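You operate a simulated robot arm through the tools that you are given. There is no shell and no other tool.

You run a simulated robot arm. Do the job below in one go: nothing can be reset, and whatever is moved stays where it is left.

JOB
Scrub the green stain off the basin, then fill and drain it.
Fine: use the brush and put it back, fill to the line, pump off, drain shut again. Set down upright: scrub brush. What is to be rubbed or washed off counts as gone when no trace of it is left.

The check looks at the end state, three seconds after you hand in, the way a careful person would. Anything else that was tipped, shoved, dropped, spilled or broken makes it a failure.

ROBOT AND FRAMES
A 6-joint arm with a three-finger gripper, fixed in place. Base frame: the origin is on the floor under the middle of its stand, x ahead of it, y to its left, z up. Units: cm, rad, N and s.
It reaches about 121.3 cm from its shoulder. Its first joint turns from -2.897 to 2.897 rad. Payload 4.89 kg.
The tool frame sits at the grasp point between the pads (the TCP): z along the fingers, y along the line on which they close. The tips reach 3 cm beyond it. The gripper opens to 16.4 cm; its body begins 12.5 cm behind the TCP.
Orientation is that of the tool frame in the base frame, as a unit quaternion [x, y, z, w]. With the fingers straight down and closing along the base's y, the tool's x points along the base's -x, its y along +y and its z along -z.

CONTROLS
- The arm moves only by the tool jog_arm. Its argument "targets" is a list of rows, each a list of 6 numbers: the shift along the tool's x, y, z in units of 30 mm (1.0 is 30 mm), then the turn, a rotation vector about the tool's x, y, z in units of 8 degrees (1.0 is 8 degrees). In form: [[tx, ty, tz, wx, wy, wz], ...]. A call has 1 to 20 rows; each row shifts and turns the commanded pose from where the row before left it, along the tool's axes as they then stand. "jaw" is the gripper command, from -1 (shut) to 1 (fully open), values between in proportion, set as the call begins (left out, the last holds). A call with a number of a shift or a turn outside -1 to 1 is refused whole. Each row takes 0.2 s and may step no farther than 5 cm and 0.15 rad from the row before; otherwise, or with a gripper value out of range, the whole call is refused. Where a pose cannot be reached the arm comes as near as it can. A force on the tool above 60 N (or 10 N above the force at the start of the call, whichever is more), or a blocked arm, ends the call early, and 0.2 s more pass. The fingers move at their own pace (about 10.8 cm/s each) and stop on an object; they squeeze with about 42 N. The grip force told is the motor's: it shows also when the fingers shut on nothing. Time passes only in rows, and 0.2 s behind the last, so rows that do not move let the fingers close. The reply holds the time, the measured pose of the TCP, the force on the tool along the base axes, the opening and the grip force, in the units named above and with some noise, with the torque about the TCP (base axes, N m) and any sound that the robot's microphone picked up.
- Cameras (640 x 400 px; columns grow to the right, rows downward): "scene" is fixed at [39.45, 64.91, 132.69]; the picture's right is [-1.00, 0.07, 0.00], its down [0.02, 0.30, -0.95] and it looks along [-0.07, -0.95, -0.30] (base axes); focal length 316 px, centre (320, 200). "wrist" rides on the gripper at [7.6, -0.2, -15.2] in the tool frame; the picture's right is [0.02, 1.00, 0.00], its down [-0.88, 0.02, -0.47] and it looks along [-0.47, 0.01, 0.88] (tool axes); focal length 247 px, centre (320, 200). There is no depth. A picture from a camera that has moved, and an enlarged one, comes with that camera's place and axes in the base frame and with its lens. The place of the scene camera against the robot may be out by one fixed shift of up to 1.8 cm in any direction.
- grab_frame(camera): a new picture of that camera. It takes no simulated time.
- lift_body(by): moves the trunk up (or, below 0, down) by that many cm; the arm rides with it, the base frame stays. It gives what a move gives, with no picture.
- close_up(camera, box): a new picture of the part [left, top, right, bottom] of that camera's present view, enlarged. It takes no simulated time.
- finish_job(): hands the job in; it is judged then, once.

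Nothing tells you positions but the pictures and the camera data. Unless the task says otherwise, let go and move clear before handing in.

The tools are called after ">>>" as a command line: name --pt "numbers of a row" for each row, then --argument value for the rest, lists and objects as JSON in quotes. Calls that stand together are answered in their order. jog_arm: Moves the arm, as the interface text tells. Its arguments: {"type":"object","properties":{"targets":{"type":"array","items":{"type":"array","items":{"type":"number"}}},"jaw":{"type":"number"}},"required":["targets"]} The other tools are called the same way: lift_body (by) moves the trunk up or down; grab_frame (camera) takes a picture; close_up (camera, box) takes an enlarged picture of a part of a camera's view; finish_job () hands the job in.

At the start:

```text
time: 0.0
ee_pos: [20.38, -45.1, 107.16]
tool_rot: [0.0, 1.0, 0.0, 0.0]
ft_force: [-0.3, 0.8, -0.4]
moment: [0.02, 0.0, 0.0]
width: 16.42
grip_force: 0.1
trunk travel left (down, up): [-17.5, 21.5]
```

scene: 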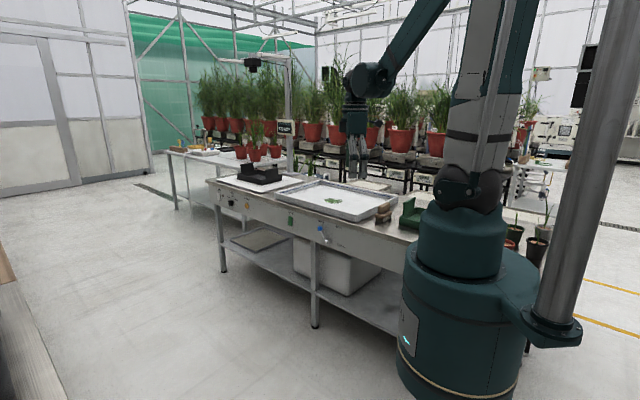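
wrist: 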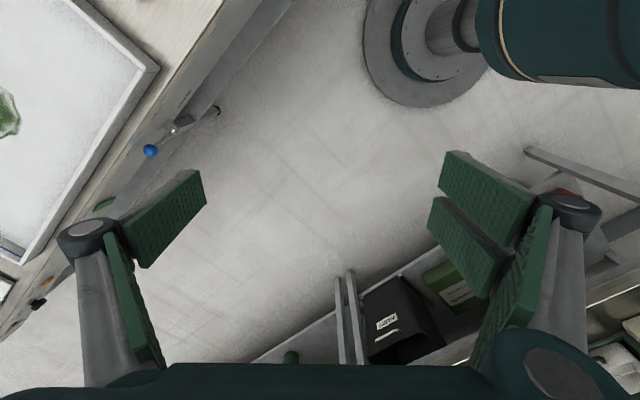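

I see a bench with a shallow white basin carrying a green stain, and several controls along the front of the bench. I'll look closer before moving anything.

>>> close_up --camera "scene" --box '[200, 150, 430, 294]'

>>> close_up --camera "scene" --box '[290, 170, 430, 258]'

>>> close_up --camera "scene" --box '[205, 150, 325, 225]'

>>> close_up --camera "wrist" --box '[0, 0, 320, 400]'

```text
2.78 times, centred on (315, 222) of scene
camera zoom: at [39.45, 64.91, 132.69], right [-1.0, 0.07, 0.0], down [0.02, 0.3, -0.95], along [-0.07, -0.95, -0.3], focal length 878 px, centre (334, 139)
```

zoom: 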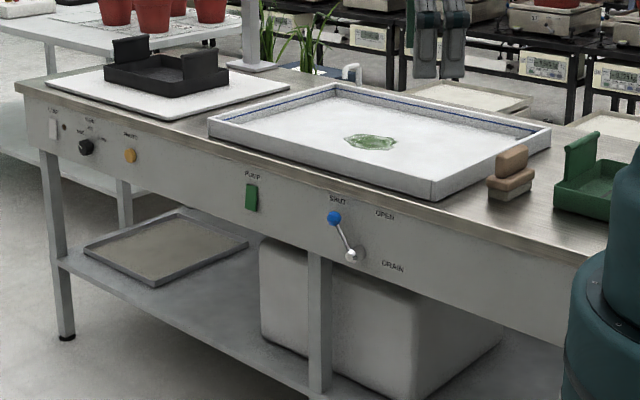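

```text
4.55 times, centred on (360, 214) of scene
camera zoom: at [39.45, 64.91, 132.69], right [-1.0, 0.07, 0.0], down [0.02, 0.3, -0.95], along [-0.07, -0.95, -0.3], focal length 1437 px, centre (138, 136)
```

zoom: 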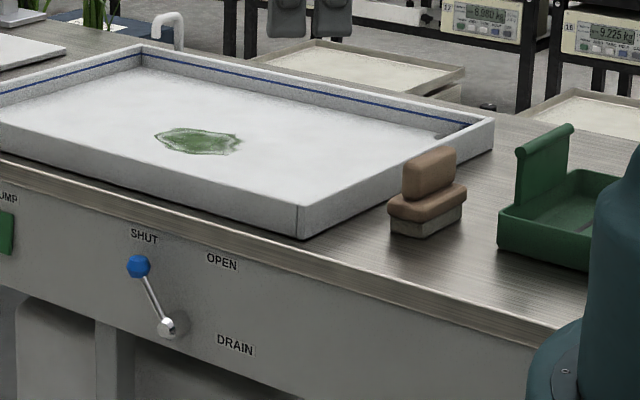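

```text
5.33 times, centred on (265, 188) of scene
camera zoom: at [39.45, 64.91, 132.69], right [-1.0, 0.07, 0.0], down [0.02, 0.3, -0.95], along [-0.07, -0.95, -0.3], focal length 1686 px, centre (613, 267)
```

zoom: 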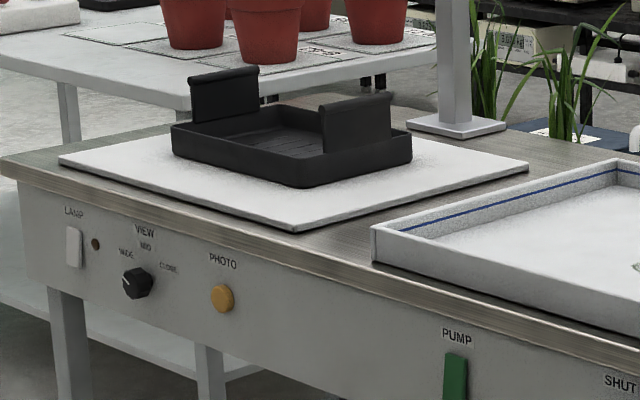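

```text
1.00 times, centred on (160, 200) of wrist (not enlarged: the box is as wide or as high as the picture)
camera zoom: at [12.79, -45.24, 122.37], right [-0.02, 1.0, 0.0], down [0.88, 0.02, 0.47], along [0.47, 0.01, -0.88], focal length 247 px, centre (480, 200)
```

zoom: 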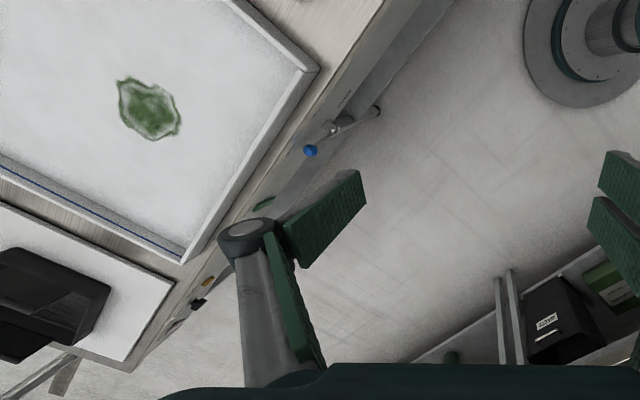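

The basin, brush (right of the basin), pump switch and drain lever (SHUT) are on a bench turned about 45° to the robot's right. I'll zoom in on the details.

>>> close_up --camera "scene" --box '[360, 185, 440, 235]'

>>> close_up --camera "scene" --box '[280, 200, 360, 250]'

>>> close_up --camera "scene" --box '[300, 165, 400, 227]'

>>> close_up --camera "wrist" --box '[0, 0, 200, 125]'

>>> close_up --camera "wrist" --box '[100, 60, 260, 160]'

```text
8.00 times, centred on (400, 210) of scene
camera zoom: at [39.45, 64.91, 132.69], right [-1.0, 0.07, 0.0], down [0.02, 0.3, -0.95], along [-0.07, -0.95, -0.3], focal length 2528 px, centre (-320, 120)
```

zoom: 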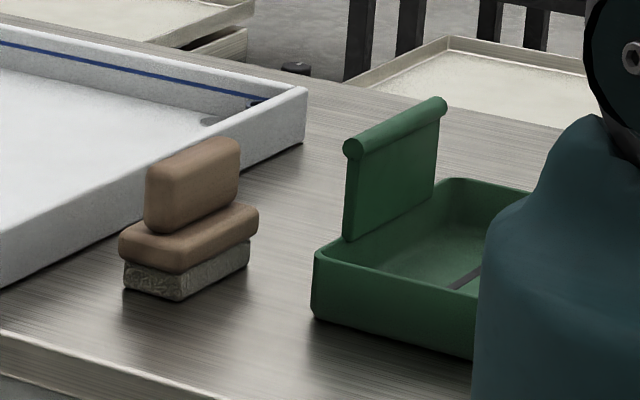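

```text
8.00 times, centred on (320, 225) of scene
camera zoom: at [39.45, 64.91, 132.69], right [-1.0, 0.07, 0.0], down [0.02, 0.3, -0.95], along [-0.07, -0.95, -0.3], focal length 2528 px, centre (320, 0)
```

zoom: 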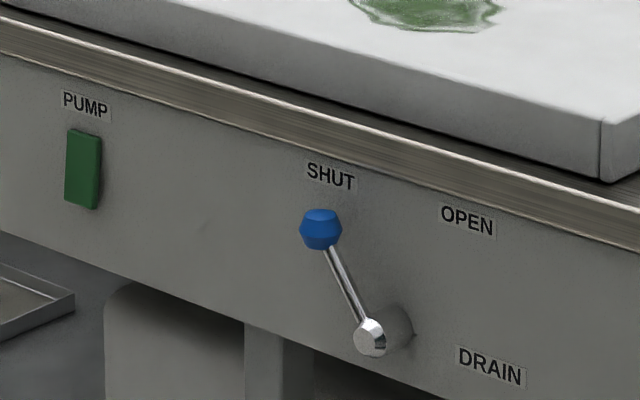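

```text
6.40 times, centred on (350, 196) of scene
camera zoom: at [39.45, 64.91, 132.69], right [-1.0, 0.07, 0.0], down [0.02, 0.3, -0.95], along [-0.07, -0.95, -0.3], focal length 2023 px, centre (128, 226)
```

zoom: 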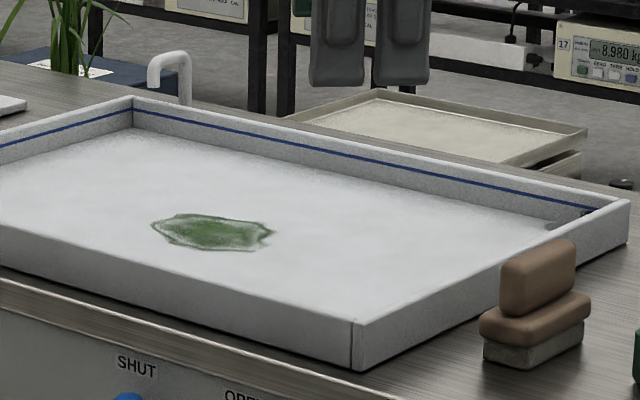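

```text
3.20 times, centred on (100, 62) of wrist
camera zoom: at [12.79, -45.24, 122.37], right [-0.02, 1.0, 0.0], down [0.88, 0.02, 0.47], along [0.47, 0.01, -0.88], focal length 790 px, centre (1024, 640)
```

zoom: 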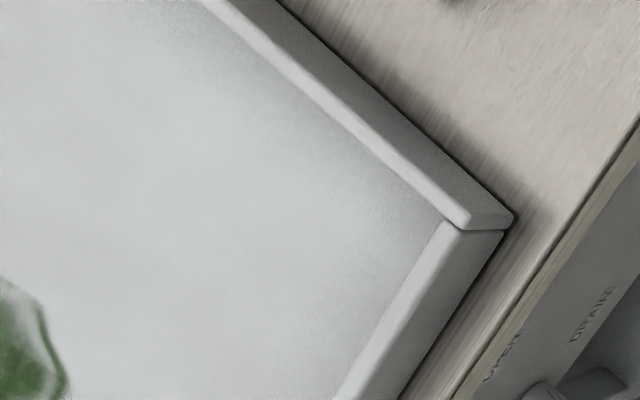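

```text
4.00 times, centred on (180, 110) of wrist
camera zoom: at [12.79, -45.24, 122.37], right [-0.02, 1.0, 0.0], down [0.88, 0.02, 0.47], along [0.47, 0.01, -0.88], focal length 988 px, centre (880, 560)
```

zoom: 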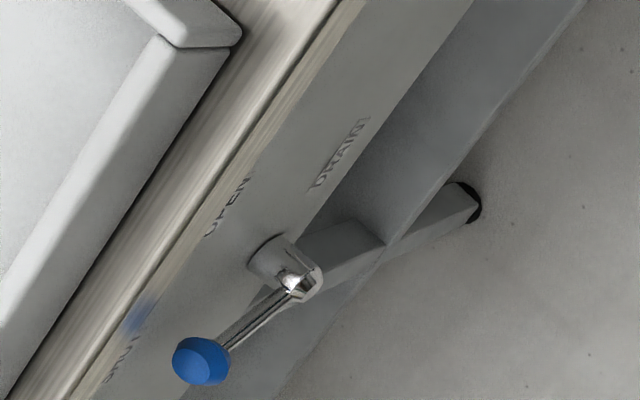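

I take the brush to be at about (-2, -77), the near basin corner at (13, -68), the lever hub at about (26, -78, 65) and the pump switch at about (44, -95, 70). Next I'll turn the gripper to line up with the bench and move above the brush to look with the wrist camera.

>>> jog_arm --pt "0 0 0 0 0 -0.9" --pt "0 0 0 0 0 -0.9" --pt "0 0 0 0 0 -0.9" --pt "0 0 0 0 0 -0.9" --pt "0 0 0 0 0 -0.9" --pt "0 0 0 0 0 -0.89"

```text
time: 1.4
ee_pos: [20.67, -45.16, 106.99]
tool_rot: [-0.369, 0.929, 0.0, 0.0]
ft_force: [0.1, 0.0, 0.2]
moment: [0.0, 0.0, -0.01]
width: 16.39
grip_force: 0.1
trunk travel left (down, up): [-17.5, 21.5]
```

The gripper is now aligned with the bench. I'll move across to above the brush.

>>> jog_arm --pt "1 -0.2 0 0 0 0" --pt "1 -0.2 0 0 0 0" --pt "1 -0.2 0 0 0 0" --pt "1 -0.2 0 0 0 0" --pt "1 -0.2 0 0 0 0" --pt "1 -0.2 0 0 0 0" --pt "1 -0.2 0 0 0 0" --pt "1 -0.2 0 0 0 0" --pt "1 -0.2 0 0 0 0" --pt "1 -0.2 0 0 0 0"

>>> grab_frame --camera "wrist"

>>> grab_frame --camera "scene"

```text
time: 3.6
ee_pos: [2.82, -70.11, 107.11]
tool_rot: [-0.367, 0.93, 0.0, 0.0]
ft_force: [0.3, 0.6, 0.4]
moment: [-0.15, 0.11, 0.0]
width: 16.42
grip_force: 0.0
trunk travel left (down, up): [-17.5, 21.5]
```

```text
taken
camera wrist: at [-2.73, -75.41, 122.33], right [-0.7, 0.71, 0.0], down [0.63, 0.62, 0.47], along [0.34, 0.33, -0.88], focal length 247 px, centre (320, 200)
```

wrist: 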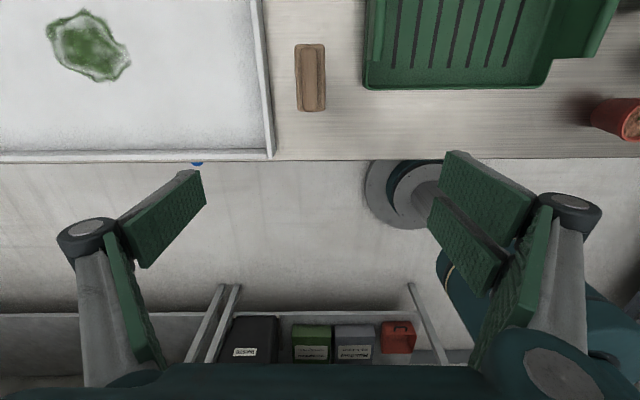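

```text
taken
```

scene: 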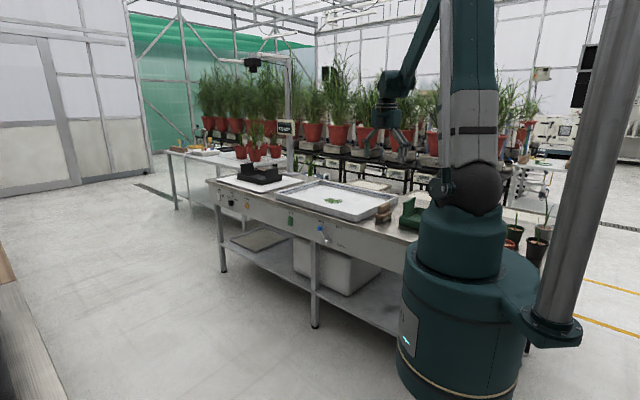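

The wrist view is lined up with the bench and the brush's long side runs along the bench depth. I'll enlarge the brush and stain.

>>> close_up --camera "wrist" --box '[230, 20, 390, 120]'

>>> close_up --camera "wrist" --box '[0, 0, 320, 200]'

```text
4.00 times, centred on (310, 70) of wrist
camera zoom: at [-2.73, -75.41, 122.33], right [-0.7, 0.71, 0.0], down [0.63, 0.62, 0.47], along [0.34, 0.33, -0.88], focal length 988 px, centre (360, 720)
```

zoom: 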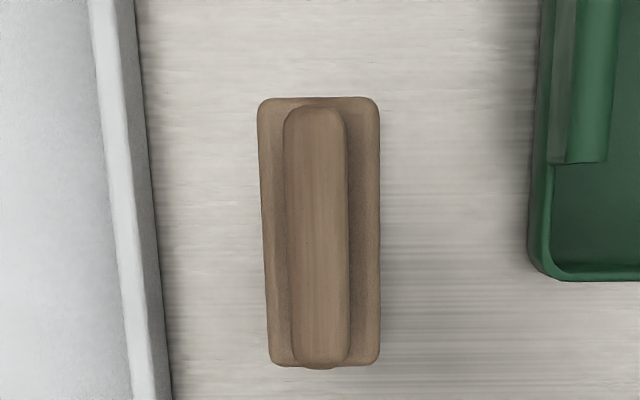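

```text
2.00 times, centred on (160, 100) of wrist
camera zoom: at [-2.73, -75.41, 122.33], right [-0.7, 0.71, 0.0], down [0.63, 0.62, 0.47], along [0.34, 0.33, -0.88], focal length 494 px, centre (640, 400)
```

zoom: 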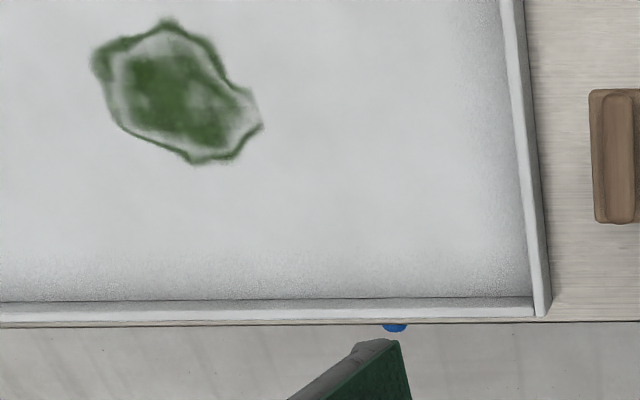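

The brush handle is about 2 cm thick and 7.6 cm long, centred near (-0.7, -75.3) in the base frame. I'll close the jaws part way and come down over it to get a second view for the heights.

>>> jog_arm --pt "0.69 -0.16 0.7 0 0 0" --pt "0.69 -0.16 0.7 0 0 0" --pt "0.69 -0.16 0.7 0 0 0" --jaw -0.2

>>> grab_frame --camera "wrist"

>>> close_up --camera "scene" --box '[340, 150, 440, 235]'

```text
time: 4.4
ee_pos: [-0.86, -75.26, 100.36]
tool_rot: [-0.369, 0.93, 0.0, 0.0]
ft_force: [0.6, 0.9, 0.3]
moment: [-0.16, 0.07, 0.0]
width: 6.55
grip_force: 0.0
trunk travel left (down, up): [-17.5, 21.5]
```

```text
taken
camera wrist: at [-6.28, -80.5, 115.79], right [-0.7, 0.71, 0.0], down [0.63, 0.62, 0.47], along [0.34, 0.33, -0.88], focal length 247 px, centre (320, 200)
```

wrist: 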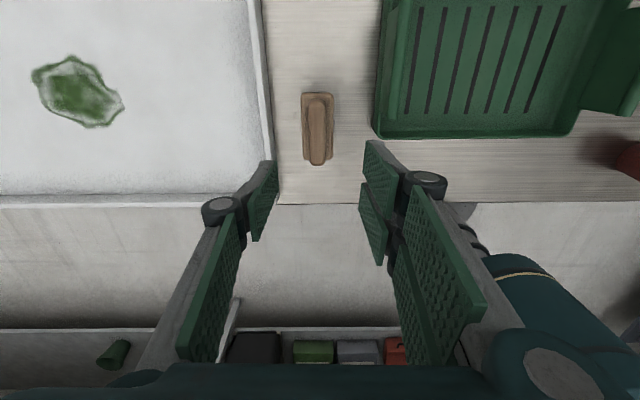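

```text
4.71 times, centred on (390, 192) of scene
camera zoom: at [39.45, 64.91, 132.69], right [-1.0, 0.07, 0.0], down [0.02, 0.3, -0.95], along [-0.07, -0.95, -0.3], focal length 1487 px, centre (-9, 235)
```

zoom: 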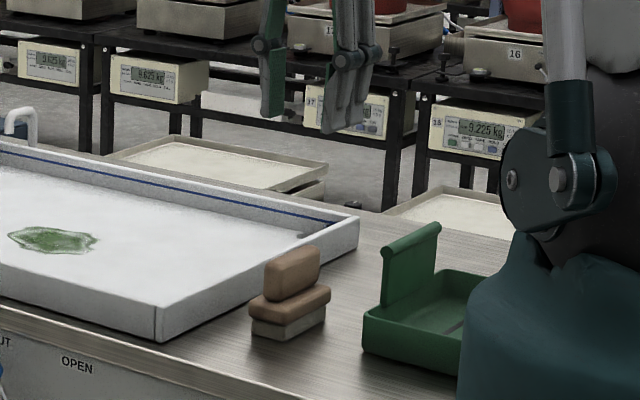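

>>> close_up --camera "wrist" --box '[240, 80, 400, 180]'

```text
4.00 times, centred on (320, 130) of wrist
camera zoom: at [-6.28, -80.5, 115.79], right [-0.7, 0.71, 0.0], down [0.63, 0.62, 0.47], along [0.34, 0.33, -0.88], focal length 988 px, centre (320, 480)
```

zoom: 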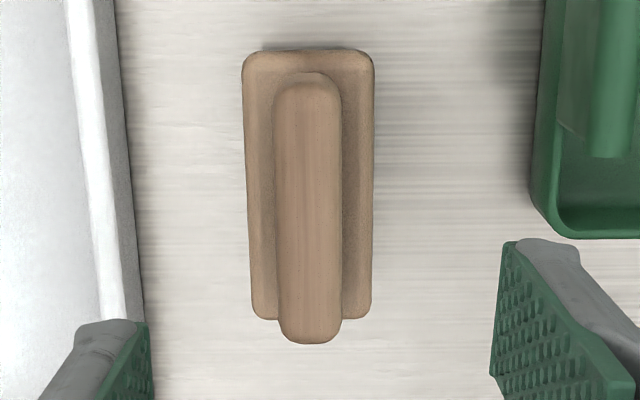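

From two wrist views I estimate the bench top at about z=76, the basin rim at about 80 and the handle top at about 83.5. I'll narrow the jaws and come down part way, then check again.

>>> jog_arm --pt "0 -0.12 0.5 0 0 0" --pt "0 0 0.9 0 0 0" --pt "0 0 0.9 0 0 0" --pt "0 0 0.9 0 0 0" --jaw -0.43

>>> grab_frame --camera "wrist"

>>> close_up --camera "scene" --box '[360, 170, 440, 220]'

```text
time: 5.4
ee_pos: [-0.57, -75.6, 91.38]
tool_rot: [-0.368, 0.93, 0.0, 0.0]
ft_force: [-0.5, 0.4, -0.1]
moment: [-0.08, 0.0, 0.0]
width: 4.68
grip_force: 0.1
trunk travel left (down, up): [-17.5, 21.5]
```

```text
taken
camera wrist: at [-5.92, -80.79, 106.62], right [-0.7, 0.71, 0.0], down [0.63, 0.62, 0.47], along [0.34, 0.33, -0.88], focal length 247 px, centre (320, 200)
```

wrist: 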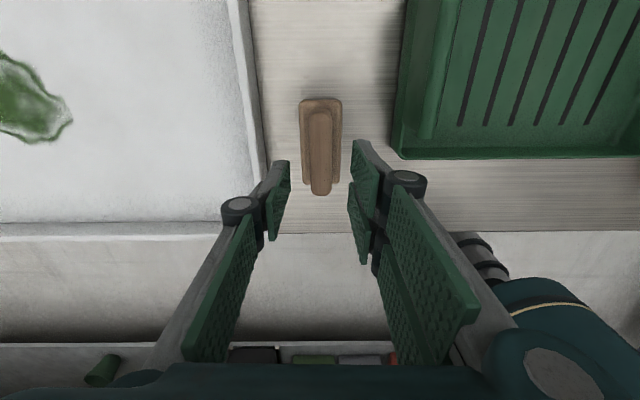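

```text
8.00 times, centred on (400, 195) of scene
camera zoom: at [39.45, 64.91, 132.69], right [-1.0, 0.07, 0.0], down [0.02, 0.3, -0.95], along [-0.07, -0.95, -0.3], focal length 2528 px, centre (-320, 240)
```

zoom: 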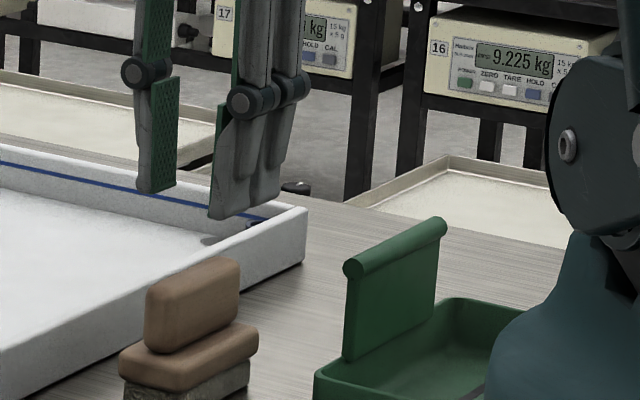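

The jaws are centred over the handle and the tips are about 4.5 cm above its top. I'll descend and look before closing.

>>> jog_arm --pt "0 0 0.82 0 0 0" --pt "0 0 0.82 0 0 0" --pt "0 0 0.8 0 0 0"

>>> close_up --camera "scene" --box '[360, 170, 440, 220]'

>>> grab_frame --camera "wrist"

```text
time: 6.2
ee_pos: [-0.3, -75.47, 83.88]
tool_rot: [-0.367, 0.93, 0.0, 0.0]
ft_force: [-0.1, 0.5, 0.3]
moment: [-0.11, 0.02, 0.02]
width: 4.65
grip_force: 0.0
trunk travel left (down, up): [-17.5, 21.5]
```

```text
8.00 times, centred on (400, 195) of scene
camera zoom: at [39.45, 64.91, 132.69], right [-1.0, 0.07, 0.0], down [0.02, 0.3, -0.95], along [-0.07, -0.95, -0.3], focal length 2528 px, centre (-320, 240)
```

zoom: 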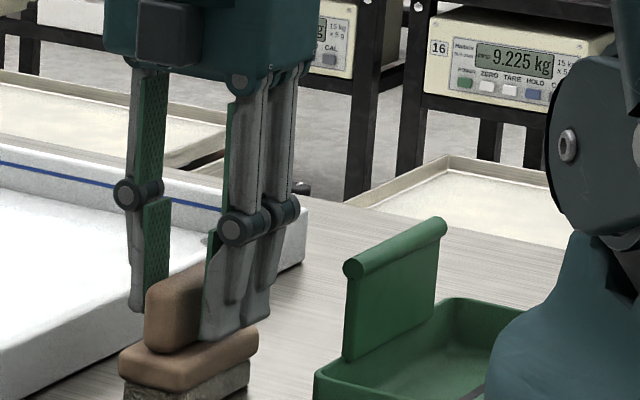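

```text
taken
camera wrist: at [-5.86, -80.72, 99.16], right [-0.7, 0.71, 0.0], down [0.63, 0.62, 0.47], along [0.34, 0.33, -0.88], focal length 247 px, centre (320, 200)
```

wrist: 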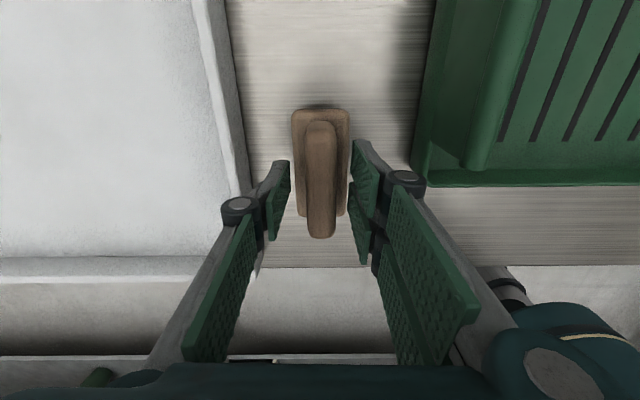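

The fingers straddle the handle cleanly. I'll close the jaws.

>>> jog_arm --pt "0 0 0 0 0 0" --pt "0 0 0 0 0 0" --pt "0 0 0 0 0 0" --pt "0 0 0 0 0 0" --jaw -1

>>> close_up --camera "scene" --box '[360, 170, 440, 220]'

>>> grab_frame --camera "wrist"

```text
time: 7.2
ee_pos: [-0.41, -75.5, 83.88]
tool_rot: [-0.367, 0.93, 0.0, 0.0]
ft_force: [0.6, 0.1, 0.5]
moment: [-0.01, -0.01, -0.01]
width: 2.16
grip_force: 42.2
trunk travel left (down, up): [-17.5, 21.5]
```

```text
8.00 times, centred on (400, 195) of scene
camera zoom: at [39.45, 64.91, 132.69], right [-1.0, 0.07, 0.0], down [0.02, 0.3, -0.95], along [-0.07, -0.95, -0.3], focal length 2528 px, centre (-320, 240)
```

zoom: 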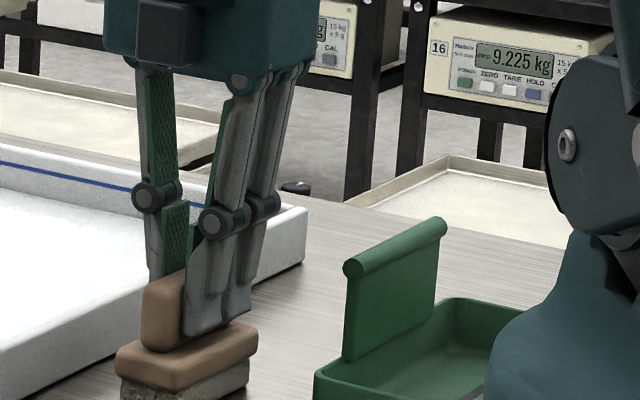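

```text
taken
camera wrist: at [-5.86, -80.75, 99.16], right [-0.7, 0.71, 0.0], down [0.63, 0.62, 0.47], along [0.34, 0.33, -0.88], focal length 247 px, centre (320, 200)
```

wrist: 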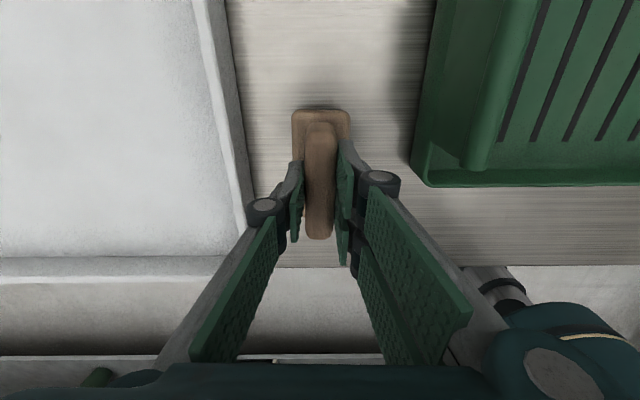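

The brush is gripped (width 2.2 cm, 42 N). Its home pose is TCP (-0.4, -75.5, 83.9). I'll lift it clear of the rim and carry it over the stain.

>>> jog_arm --pt "0 0 -0.8 0 0 0" --pt "0 0 -0.9 0 0 0" --pt "0 0 -0.9 0 0 0" --pt "0 0 -0.7 0 0 0"

>>> close_up --camera "scene" --box '[340, 150, 440, 212]'

```text
time: 8.2
ee_pos: [-0.8, -75.63, 93.91]
tool_rot: [-0.367, 0.93, -0.001, 0.0]
ft_force: [-0.4, 0.3, -2.5]
moment: [0.04, -0.01, -0.02]
width: 2.14
grip_force: 42.4
trunk travel left (down, up): [-17.5, 21.5]
```

```text
6.40 times, centred on (390, 181) of scene
camera zoom: at [39.45, 64.91, 132.69], right [-1.0, 0.07, 0.0], down [0.02, 0.3, -0.95], along [-0.07, -0.95, -0.3], focal length 2023 px, centre (-128, 322)
```

zoom: 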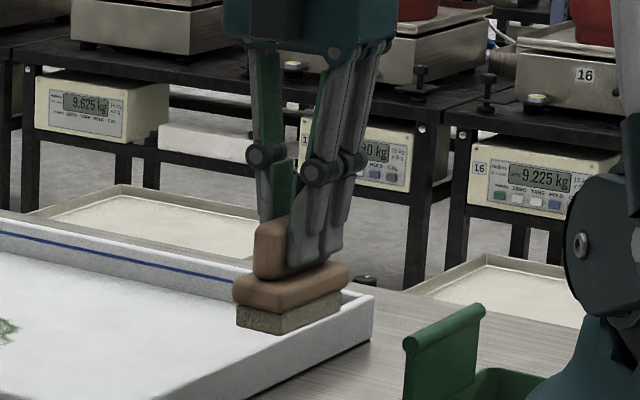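

The brush hangs level in the gripper. I'll carry it over the basin to above the stain.

>>> jog_arm --pt "0.1 -1 0 0 0 0" --pt "0.1 -1 0 0 0 0" --pt "0.1 -1 0 0 0 0" --pt "0.1 -1 0 0 0 0" --pt "0.1 -1 0 0 0 0" --pt "0.1 -1 0 0 0 0" --pt "0.1 -1 0 0 0 0" --pt "0.1 -1 0 0 0 0" --pt "0.1 -1 0 0 0 0" --pt "0.1 -1 0 0 0 0" --pt "0.1 -1 0 0 0 0" --pt "0.1 -0.4 0 0 0 0"

>>> grab_frame --camera "wrist"

>>> close_up --camera "scene" --box '[280, 150, 400, 225]'

```text
time: 10.8
ee_pos: [20.3, -102.76, 93.71]
tool_rot: [-0.368, 0.93, 0.001, 0.0]
ft_force: [1.2, 0.5, -0.9]
moment: [-0.06, 0.0, 0.03]
width: 2.13
grip_force: 42.2
trunk travel left (down, up): [-17.5, 21.5]
```

```text
taken
camera wrist: at [14.68, -108.12, 108.98], right [-0.7, 0.71, 0.0], down [0.63, 0.62, 0.47], along [0.34, 0.33, -0.88], focal length 247 px, centre (320, 200)
```

wrist: 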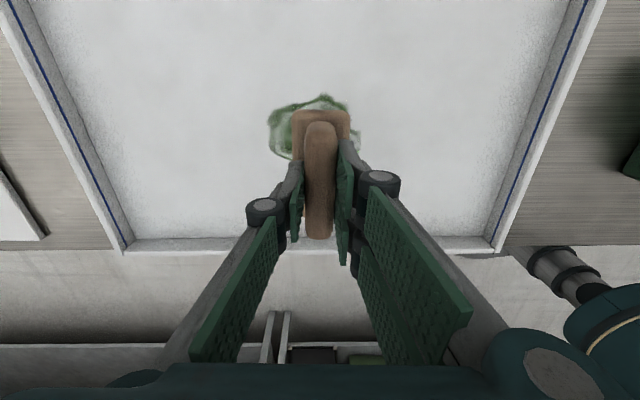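

```text
5.33 times, centred on (340, 188) of scene
camera zoom: at [39.45, 64.91, 132.69], right [-1.0, 0.07, 0.0], down [0.02, 0.3, -0.95], along [-0.07, -0.95, -0.3], focal length 1686 px, centre (213, 267)
```

zoom: 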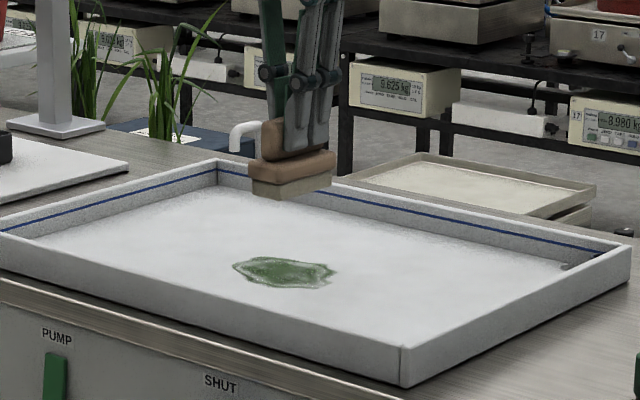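

The brush is over the stain, which spans roughly 12 × 10 cm. I'll lower to just above the floor and then feel for contact in small steps.

>>> jog_arm --pt "0 0 0.86 0 0 0" --pt "0 0 0.86 0 0 0" --pt "0 0 0.75 0 0 0" --pt "0 0 0.1 0 0 0"

>>> close_up --camera "scene" --box '[290, 170, 370, 220]'

```text
time: 11.8
ee_pos: [20.24, -103.07, 86.1]
tool_rot: [-0.367, 0.93, -0.001, 0.0]
ft_force: [-0.5, -0.3, -1.9]
moment: [0.07, 0.02, -0.01]
width: 2.12
grip_force: 41.3
trunk travel left (down, up): [-17.5, 21.5]
```

```text
8.00 times, centred on (330, 195) of scene
camera zoom: at [39.45, 64.91, 132.69], right [-1.0, 0.07, 0.0], down [0.02, 0.3, -0.95], along [-0.07, -0.95, -0.3], focal length 2528 px, centre (240, 240)
```

zoom: 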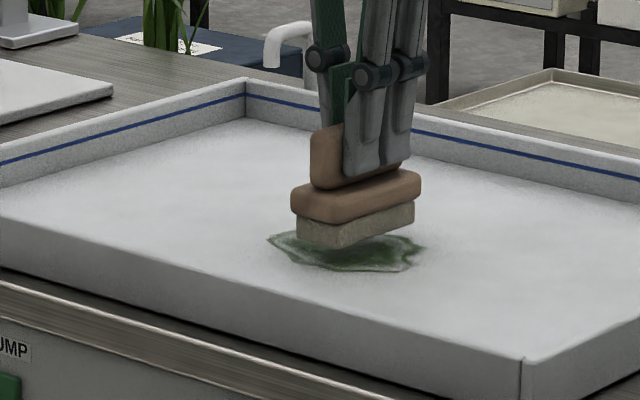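

>>> jog_arm --pt "0 0 0.1 0 0 0" --pt "0 0 0.1 0 0 0" --pt "0 0 0.1 0 0 0"

```text
time: 12.6
ee_pos: [19.91, -102.96, 85.15]
tool_rot: [-0.367, 0.93, 0.0, 0.0]
ft_force: [0.1, -0.4, -1.9]
moment: [0.02, 0.0, 0.02]
width: 2.12
grip_force: 42.4
trunk travel left (down, up): [-17.5, 21.5]
```

>>> jog_arm --pt "0 0 0.07 0 0 0" --pt "0 0 0.07 0 0 0"

>>> close_up --camera "scene" --box '[290, 170, 370, 220]'

```text
time: 13.2
ee_pos: [20.08, -102.87, 84.81]
tool_rot: [-0.367, 0.93, 0.001, -0.001]
ft_force: [0.4, 0.4, -1.0]
moment: [0.0, -0.01, 0.0]
width: 2.15
grip_force: 42.0
trunk travel left (down, up): [-17.5, 21.5]
```

```text
8.00 times, centred on (330, 195) of scene
camera zoom: at [39.45, 64.91, 132.69], right [-1.0, 0.07, 0.0], down [0.02, 0.3, -0.95], along [-0.07, -0.95, -0.3], focal length 2528 px, centre (240, 240)
```

zoom: 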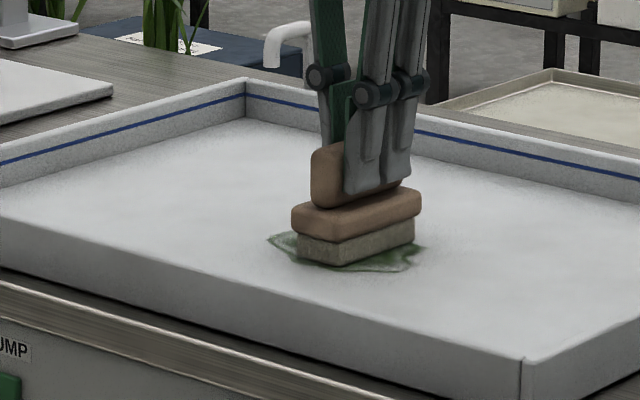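

>>> jog_arm --pt "0 0 0.07 0 0 0"

```text
time: 13.6
ee_pos: [20.09, -102.99, 84.72]
tool_rot: [-0.367, 0.93, 0.0, -0.001]
ft_force: [2.2, -0.3, 6.3]
moment: [0.05, -0.11, 0.0]
width: 2.16
grip_force: 42.2
trunk travel left (down, up): [-17.5, 21.5]
```

Contact made at TCP z≈84.7 with about 8 N. I'll press slightly more and make the first stroke across.

>>> jog_arm --pt "0 0 0.05 0 0 0" --pt "0 -0.4 0 0 0 0" --pt "0 -0.5 0 0 0 0" --pt "0 -0.5 0 0 0 0" --pt "0 -0.5 0 0 0 0" --pt "0 -0.5 0 0 0 0"

>>> close_up --camera "scene" --box '[290, 170, 370, 220]'

>>> grab_frame --camera "wrist"

```text
time: 15.0
ee_pos: [25.01, -108.24, 84.41]
tool_rot: [-0.369, 0.93, -0.001, 0.001]
ft_force: [-9.0, 9.7, 32.9]
moment: [0.19, 0.38, 0.01]
width: 2.15
grip_force: 42.0
trunk travel left (down, up): [-17.5, 21.5]
```

```text
8.00 times, centred on (330, 195) of scene
camera zoom: at [39.45, 64.91, 132.69], right [-1.0, 0.07, 0.0], down [0.02, 0.3, -0.95], along [-0.07, -0.95, -0.3], focal length 2528 px, centre (240, 240)
```

zoom: 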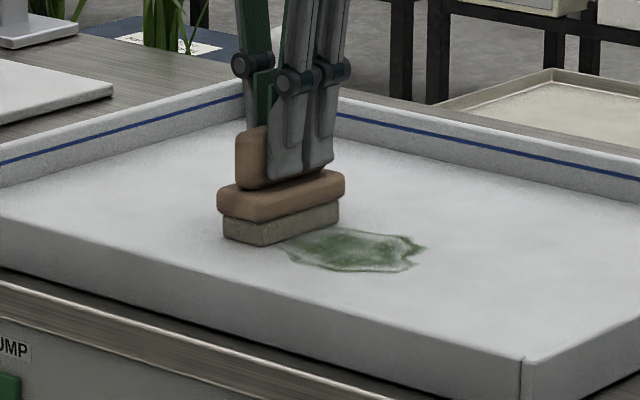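

```text
taken
camera wrist: at [19.52, -113.42, 99.7], right [-0.7, 0.71, 0.0], down [0.63, 0.62, 0.47], along [0.34, 0.33, -0.88], focal length 247 px, centre (320, 200)
```

wrist: 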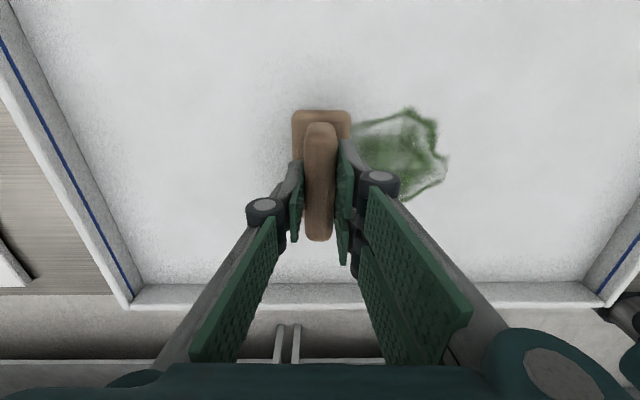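

The scrubbing works: the left part is gone and the rest is fading, with about 33 N of pressure. I'll go back and forth across the stain.

>>> jog_arm --pt "0 0.5 0 0 0 0" --pt "0 0.5 0 0 0 0" --pt "0 0.5 0 0 0 0" --pt "0 0.5 0 0 0 0" --pt "0 0.5 0 0 0 0" --pt "0 0.5 0 0 0 0" --pt "0 0.5 0 0 0 0" --pt "0 0.5 0 0 0 0" --pt "0 0.5 0 0 0 0" --pt "0 0.5 0 0 0 0"

>>> grab_frame --camera "wrist"

>>> close_up --camera "scene" --box '[290, 170, 370, 220]'

```text
time: 17.2
ee_pos: [14.64, -97.51, 84.39]
tool_rot: [-0.368, 0.93, -0.001, -0.001]
ft_force: [1.0, 0.1, -0.6]
moment: [0.04, 0.05, -0.03]
width: 2.12
grip_force: 42.6
trunk travel left (down, up): [-17.5, 21.5]
```

```text
taken
camera wrist: at [9.16, -102.66, 99.65], right [-0.7, 0.71, 0.0], down [0.63, 0.62, 0.47], along [0.34, 0.33, -0.88], focal length 247 px, centre (320, 200)
```

wrist: 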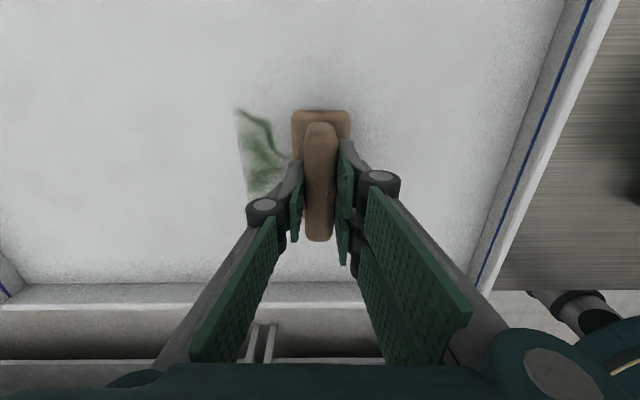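

```text
8.00 times, centred on (330, 195) of scene
camera zoom: at [39.45, 64.91, 132.69], right [-1.0, 0.07, 0.0], down [0.02, 0.3, -0.95], along [-0.07, -0.95, -0.3], focal length 2528 px, centre (240, 240)
```

zoom: 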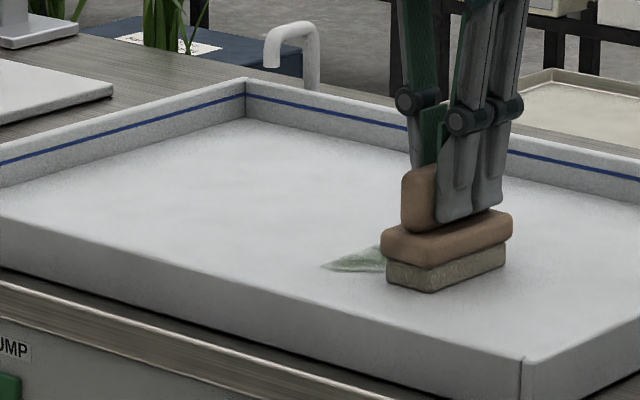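

On the right side the brush lost contact — the floor falls slightly that way — so a strip remains. I'll press down a bit more and sweep left again.

>>> jog_arm --pt "0 0 0.06 0 0 0"

```text
time: 17.6
ee_pos: [14.58, -97.28, 84.3]
tool_rot: [-0.368, 0.93, 0.0, 0.0]
ft_force: [-1.9, -4.3, 9.8]
moment: [-0.14, 0.29, 0.09]
width: 2.14
grip_force: 41.7
trunk travel left (down, up): [-17.5, 21.5]
```

>>> jog_arm --pt "0 -0.4 0.03 0 0 0" --pt "0 -0.4 0 0 0 0" --pt "0 -0.4 0 0 0 0" --pt "0 -0.4 0 0 0 0" --pt "0 -0.4 -0.01 0 0 0" --pt "0 -0.4 -0.01 0 0 0" --pt "0 -0.4 -0.01 0 0 0" --pt "0 -0.4 -0.01 0 0 0"

>>> grab_frame --camera "wrist"

>>> close_up --camera "scene" --box '[290, 170, 370, 220]'

```text
time: 19.4
ee_pos: [21.41, -104.29, 84.26]
tool_rot: [-0.368, 0.93, 0.0, 0.0]
ft_force: [-2.0, 3.6, 9.9]
moment: [0.03, 0.08, -0.02]
width: 2.18
grip_force: 42.0
trunk travel left (down, up): [-17.5, 21.5]
```

```text
taken
camera wrist: at [15.91, -109.61, 99.62], right [-0.7, 0.71, 0.0], down [0.63, 0.62, 0.47], along [0.34, 0.33, -0.88], focal length 247 px, centre (320, 200)
```

wrist: 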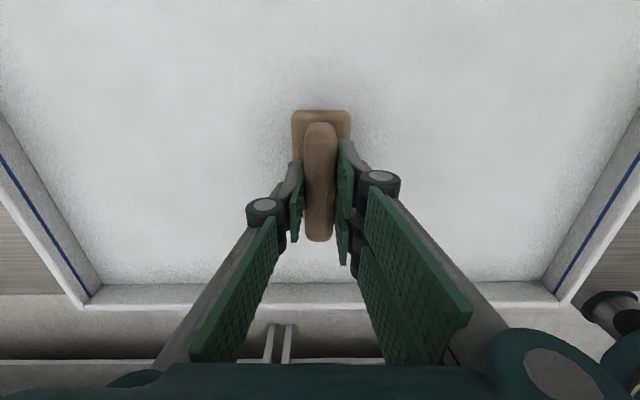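

```text
8.00 times, centred on (330, 195) of scene
camera zoom: at [39.45, 64.91, 132.69], right [-1.0, 0.07, 0.0], down [0.02, 0.3, -0.95], along [-0.07, -0.95, -0.3], focal length 2528 px, centre (240, 240)
```

zoom: 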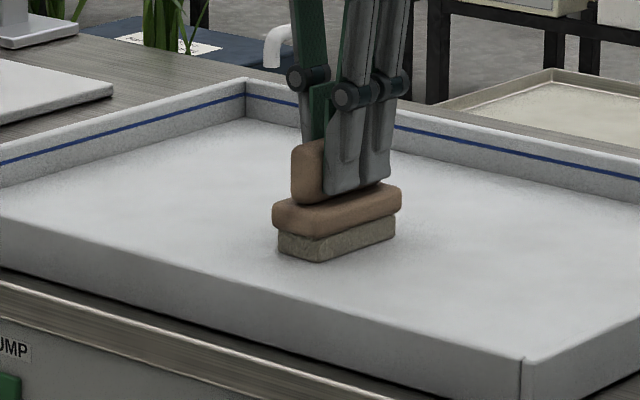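

Both views show the stain almost gone. I'll check closely for traces beyond the brush ends.

>>> close_up --camera "wrist" --box '[200, 60, 440, 210]'

>>> close_up --camera "scene" --box '[315, 190, 355, 215]'

```text
2.67 times, centred on (320, 135) of wrist
camera zoom: at [15.91, -109.61, 99.62], right [-0.7, 0.71, 0.0], down [0.63, 0.62, 0.47], along [0.34, 0.33, -0.88], focal length 659 px, centre (320, 373)
```

zoom: 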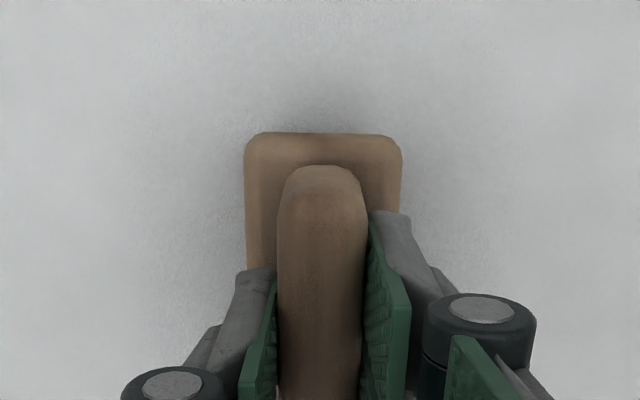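

```text
16.00 times, centred on (335, 202) of scene
camera zoom: at [39.45, 64.91, 132.69], right [-1.0, 0.07, 0.0], down [0.02, 0.3, -0.95], along [-0.07, -0.95, -0.3], focal length 5057 px, centre (80, 160)
```

zoom: 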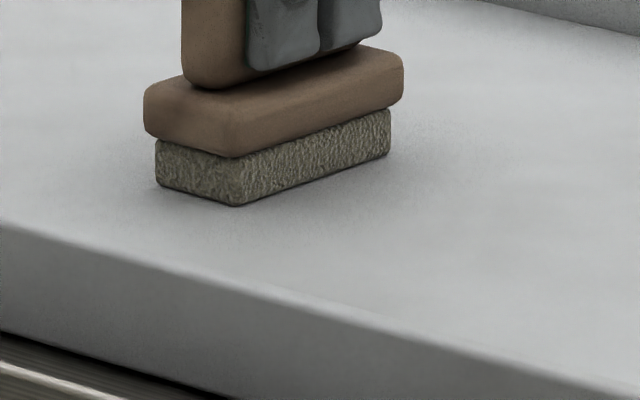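

No trace visible, but to be thorough I'll run passes shifted to the front and to the back, so that the edges of the former stain and the spot under the brush are covered.

>>> jog_arm --pt "-0.35 0 0.05 0 0 0" --pt "-0.35 -0.4 0 0 0 0" --pt "0 -0.5 0 0 0 0" --pt "0 -0.5 0 0 0 0" --pt "0 -0.4 0 0 0 0" --pt "0 0.5 0 0 0 0" --pt "0 0.5 0 0 0 0" --pt "0 0.5 0 0 0 0" --pt "0 0.5 0 0 0 0" --pt "0 0.5 0.01 0 0 0" --pt "0 0.5 0.01 0 0 0" --pt "0 0.5 0.01 0 0 0" --pt "0 0.5 0.01 0 0 0" --pt "0 0.5 0.01 0 0 0" --pt "0 0.5 0.01 0 0 0"

>>> close_up --camera "scene" --box '[290, 170, 370, 220]'

>>> grab_frame --camera "wrist"

```text
time: 22.6
ee_pos: [16.36, -95.79, 84.03]
tool_rot: [-0.369, 0.93, -0.001, -0.001]
ft_force: [7.9, -6.0, 34.7]
moment: [-0.17, -0.22, -0.05]
width: 2.12
grip_force: 41.8
trunk travel left (down, up): [-17.5, 21.5]
```

```text
8.00 times, centred on (330, 195) of scene
camera zoom: at [39.45, 64.91, 132.69], right [-1.0, 0.07, 0.0], down [0.02, 0.3, -0.95], along [-0.07, -0.95, -0.3], focal length 2528 px, centre (240, 240)
```

zoom: 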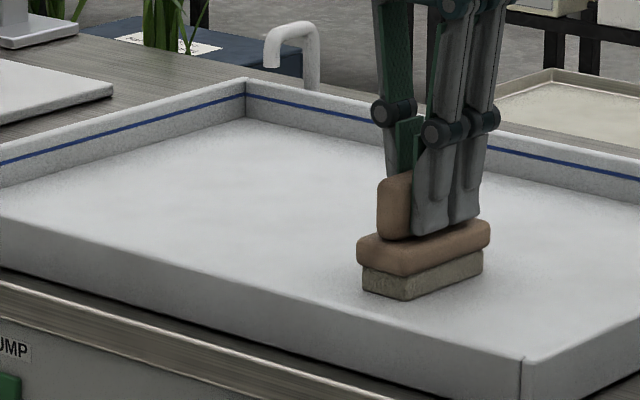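

```text
taken
camera wrist: at [10.98, -101.09, 99.28], right [-0.7, 0.71, 0.0], down [0.63, 0.62, 0.47], along [0.34, 0.33, -0.88], focal length 247 px, centre (320, 200)
```

wrist: 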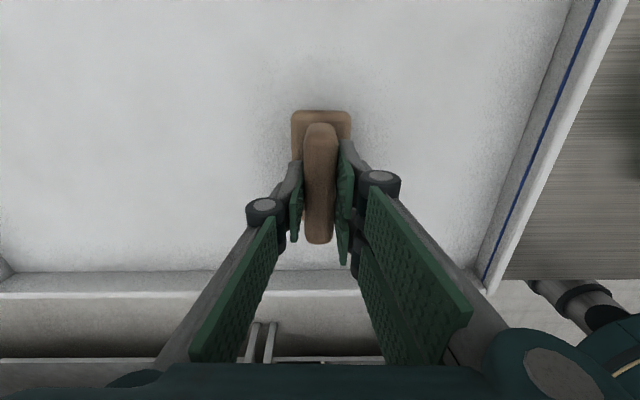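

Now the same with the brush shifted toward the back.

>>> jog_arm --pt "0.45 0 0 0 0 0" --pt "0.45 0 0 0 0 0" --pt "0.45 0 0 0 0 0" --pt "0 -0.5 0 0 0 0" --pt "0 -0.5 0 0 0 0" --pt "0 -0.5 0 0 0 0" --pt "0 -0.5 0 0 0 0" --pt "0 -0.5 0 0 0 0" --pt "0 -0.5 0 0 0 0" --pt "0 -0.5 0 0 0 0" --pt "0 -0.5 0 0 0 0" --pt "0 -0.5 0 0 0 0" --pt "0 -0.5 0 0 0 0"

>>> grab_frame --camera "wrist"

>>> close_up --camera "scene" --box '[290, 170, 370, 220]'

```text
time: 25.4
ee_pos: [23.61, -109.56, 83.81]
tool_rot: [-0.367, 0.93, 0.0, 0.001]
ft_force: [-0.6, 0.9, 2.0]
moment: [-0.09, 0.13, -0.09]
width: 2.13
grip_force: 41.7
trunk travel left (down, up): [-17.5, 21.5]
```

```text
taken
camera wrist: at [18.14, -114.85, 99.2], right [-0.7, 0.71, 0.0], down [0.63, 0.62, 0.47], along [0.34, 0.33, -0.88], focal length 247 px, centre (320, 200)
```

wrist: 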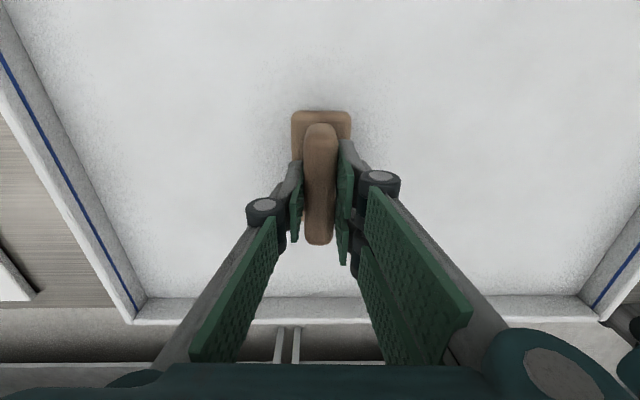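

```text
8.00 times, centred on (330, 195) of scene
camera zoom: at [39.45, 64.91, 132.69], right [-1.0, 0.07, 0.0], down [0.02, 0.3, -0.95], along [-0.07, -0.95, -0.3], focal length 2528 px, centre (240, 240)
```

zoom: 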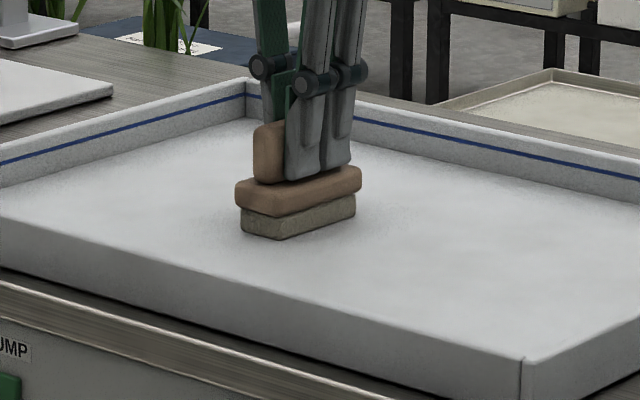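

The basin looks clean; the handle has slid a few millimetres up in the grip, which I'll allow for when setting down. I'll lift and inspect the spot.

>>> jog_arm --pt "0 0 -0.8 0 0 0" --pt "0 0 -1 0 0 0" --pt "0.3 0 -1 0 0 0" --pt "1 0 -0.5 0 0 0" --pt "1 0 0 0 0 0" --pt "1 0 0 0 0 0"

>>> grab_frame --camera "wrist"

>>> close_up --camera "scene" --box '[310, 185, 370, 222]'

>>> close_up --camera "scene" --box '[290, 160, 370, 210]'

```text
time: 26.8
ee_pos: [16.78, -116.32, 94.01]
tool_rot: [-0.368, 0.93, 0.0, 0.0]
ft_force: [1.6, 1.0, -0.5]
moment: [-0.1, 0.19, 0.0]
width: 2.15
grip_force: 41.1
trunk travel left (down, up): [-17.5, 21.5]
```

```text
taken
camera wrist: at [11.33, -121.69, 109.23], right [-0.7, 0.71, 0.0], down [0.63, 0.62, 0.47], along [0.34, 0.33, -0.88], focal length 247 px, centre (320, 200)
```

wrist: 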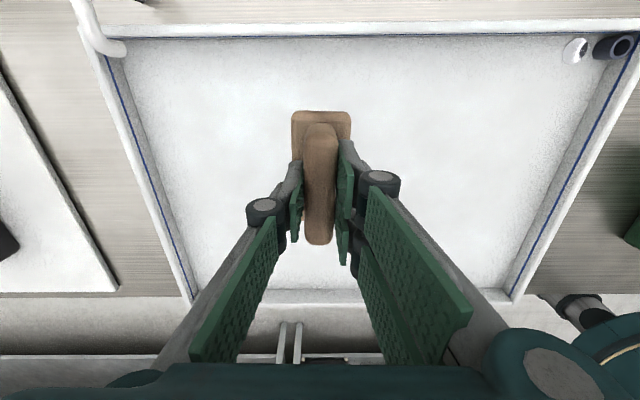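

```text
10.67 times, centred on (340, 204) of scene
camera zoom: at [39.45, 64.91, 132.69], right [-1.0, 0.07, 0.0], down [0.02, 0.3, -0.95], along [-0.07, -0.95, -0.3], focal length 3371 px, centre (107, 163)
```

zoom: 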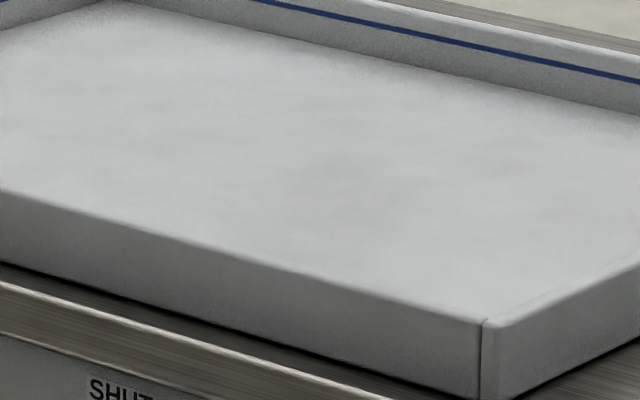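

```text
8.00 times, centred on (330, 185) of scene
camera zoom: at [39.45, 64.91, 132.69], right [-1.0, 0.07, 0.0], down [0.02, 0.3, -0.95], along [-0.07, -0.95, -0.3], focal length 2528 px, centre (240, 320)
```

zoom: 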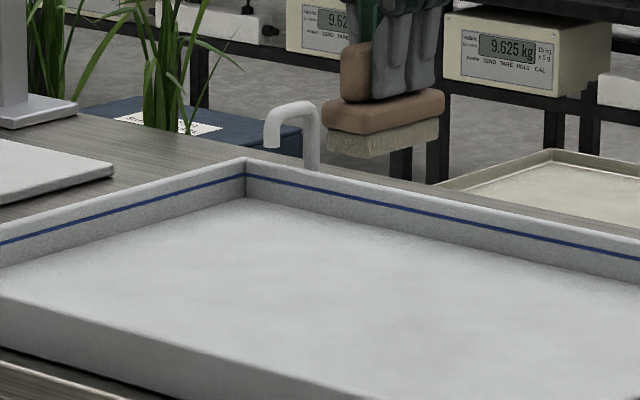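

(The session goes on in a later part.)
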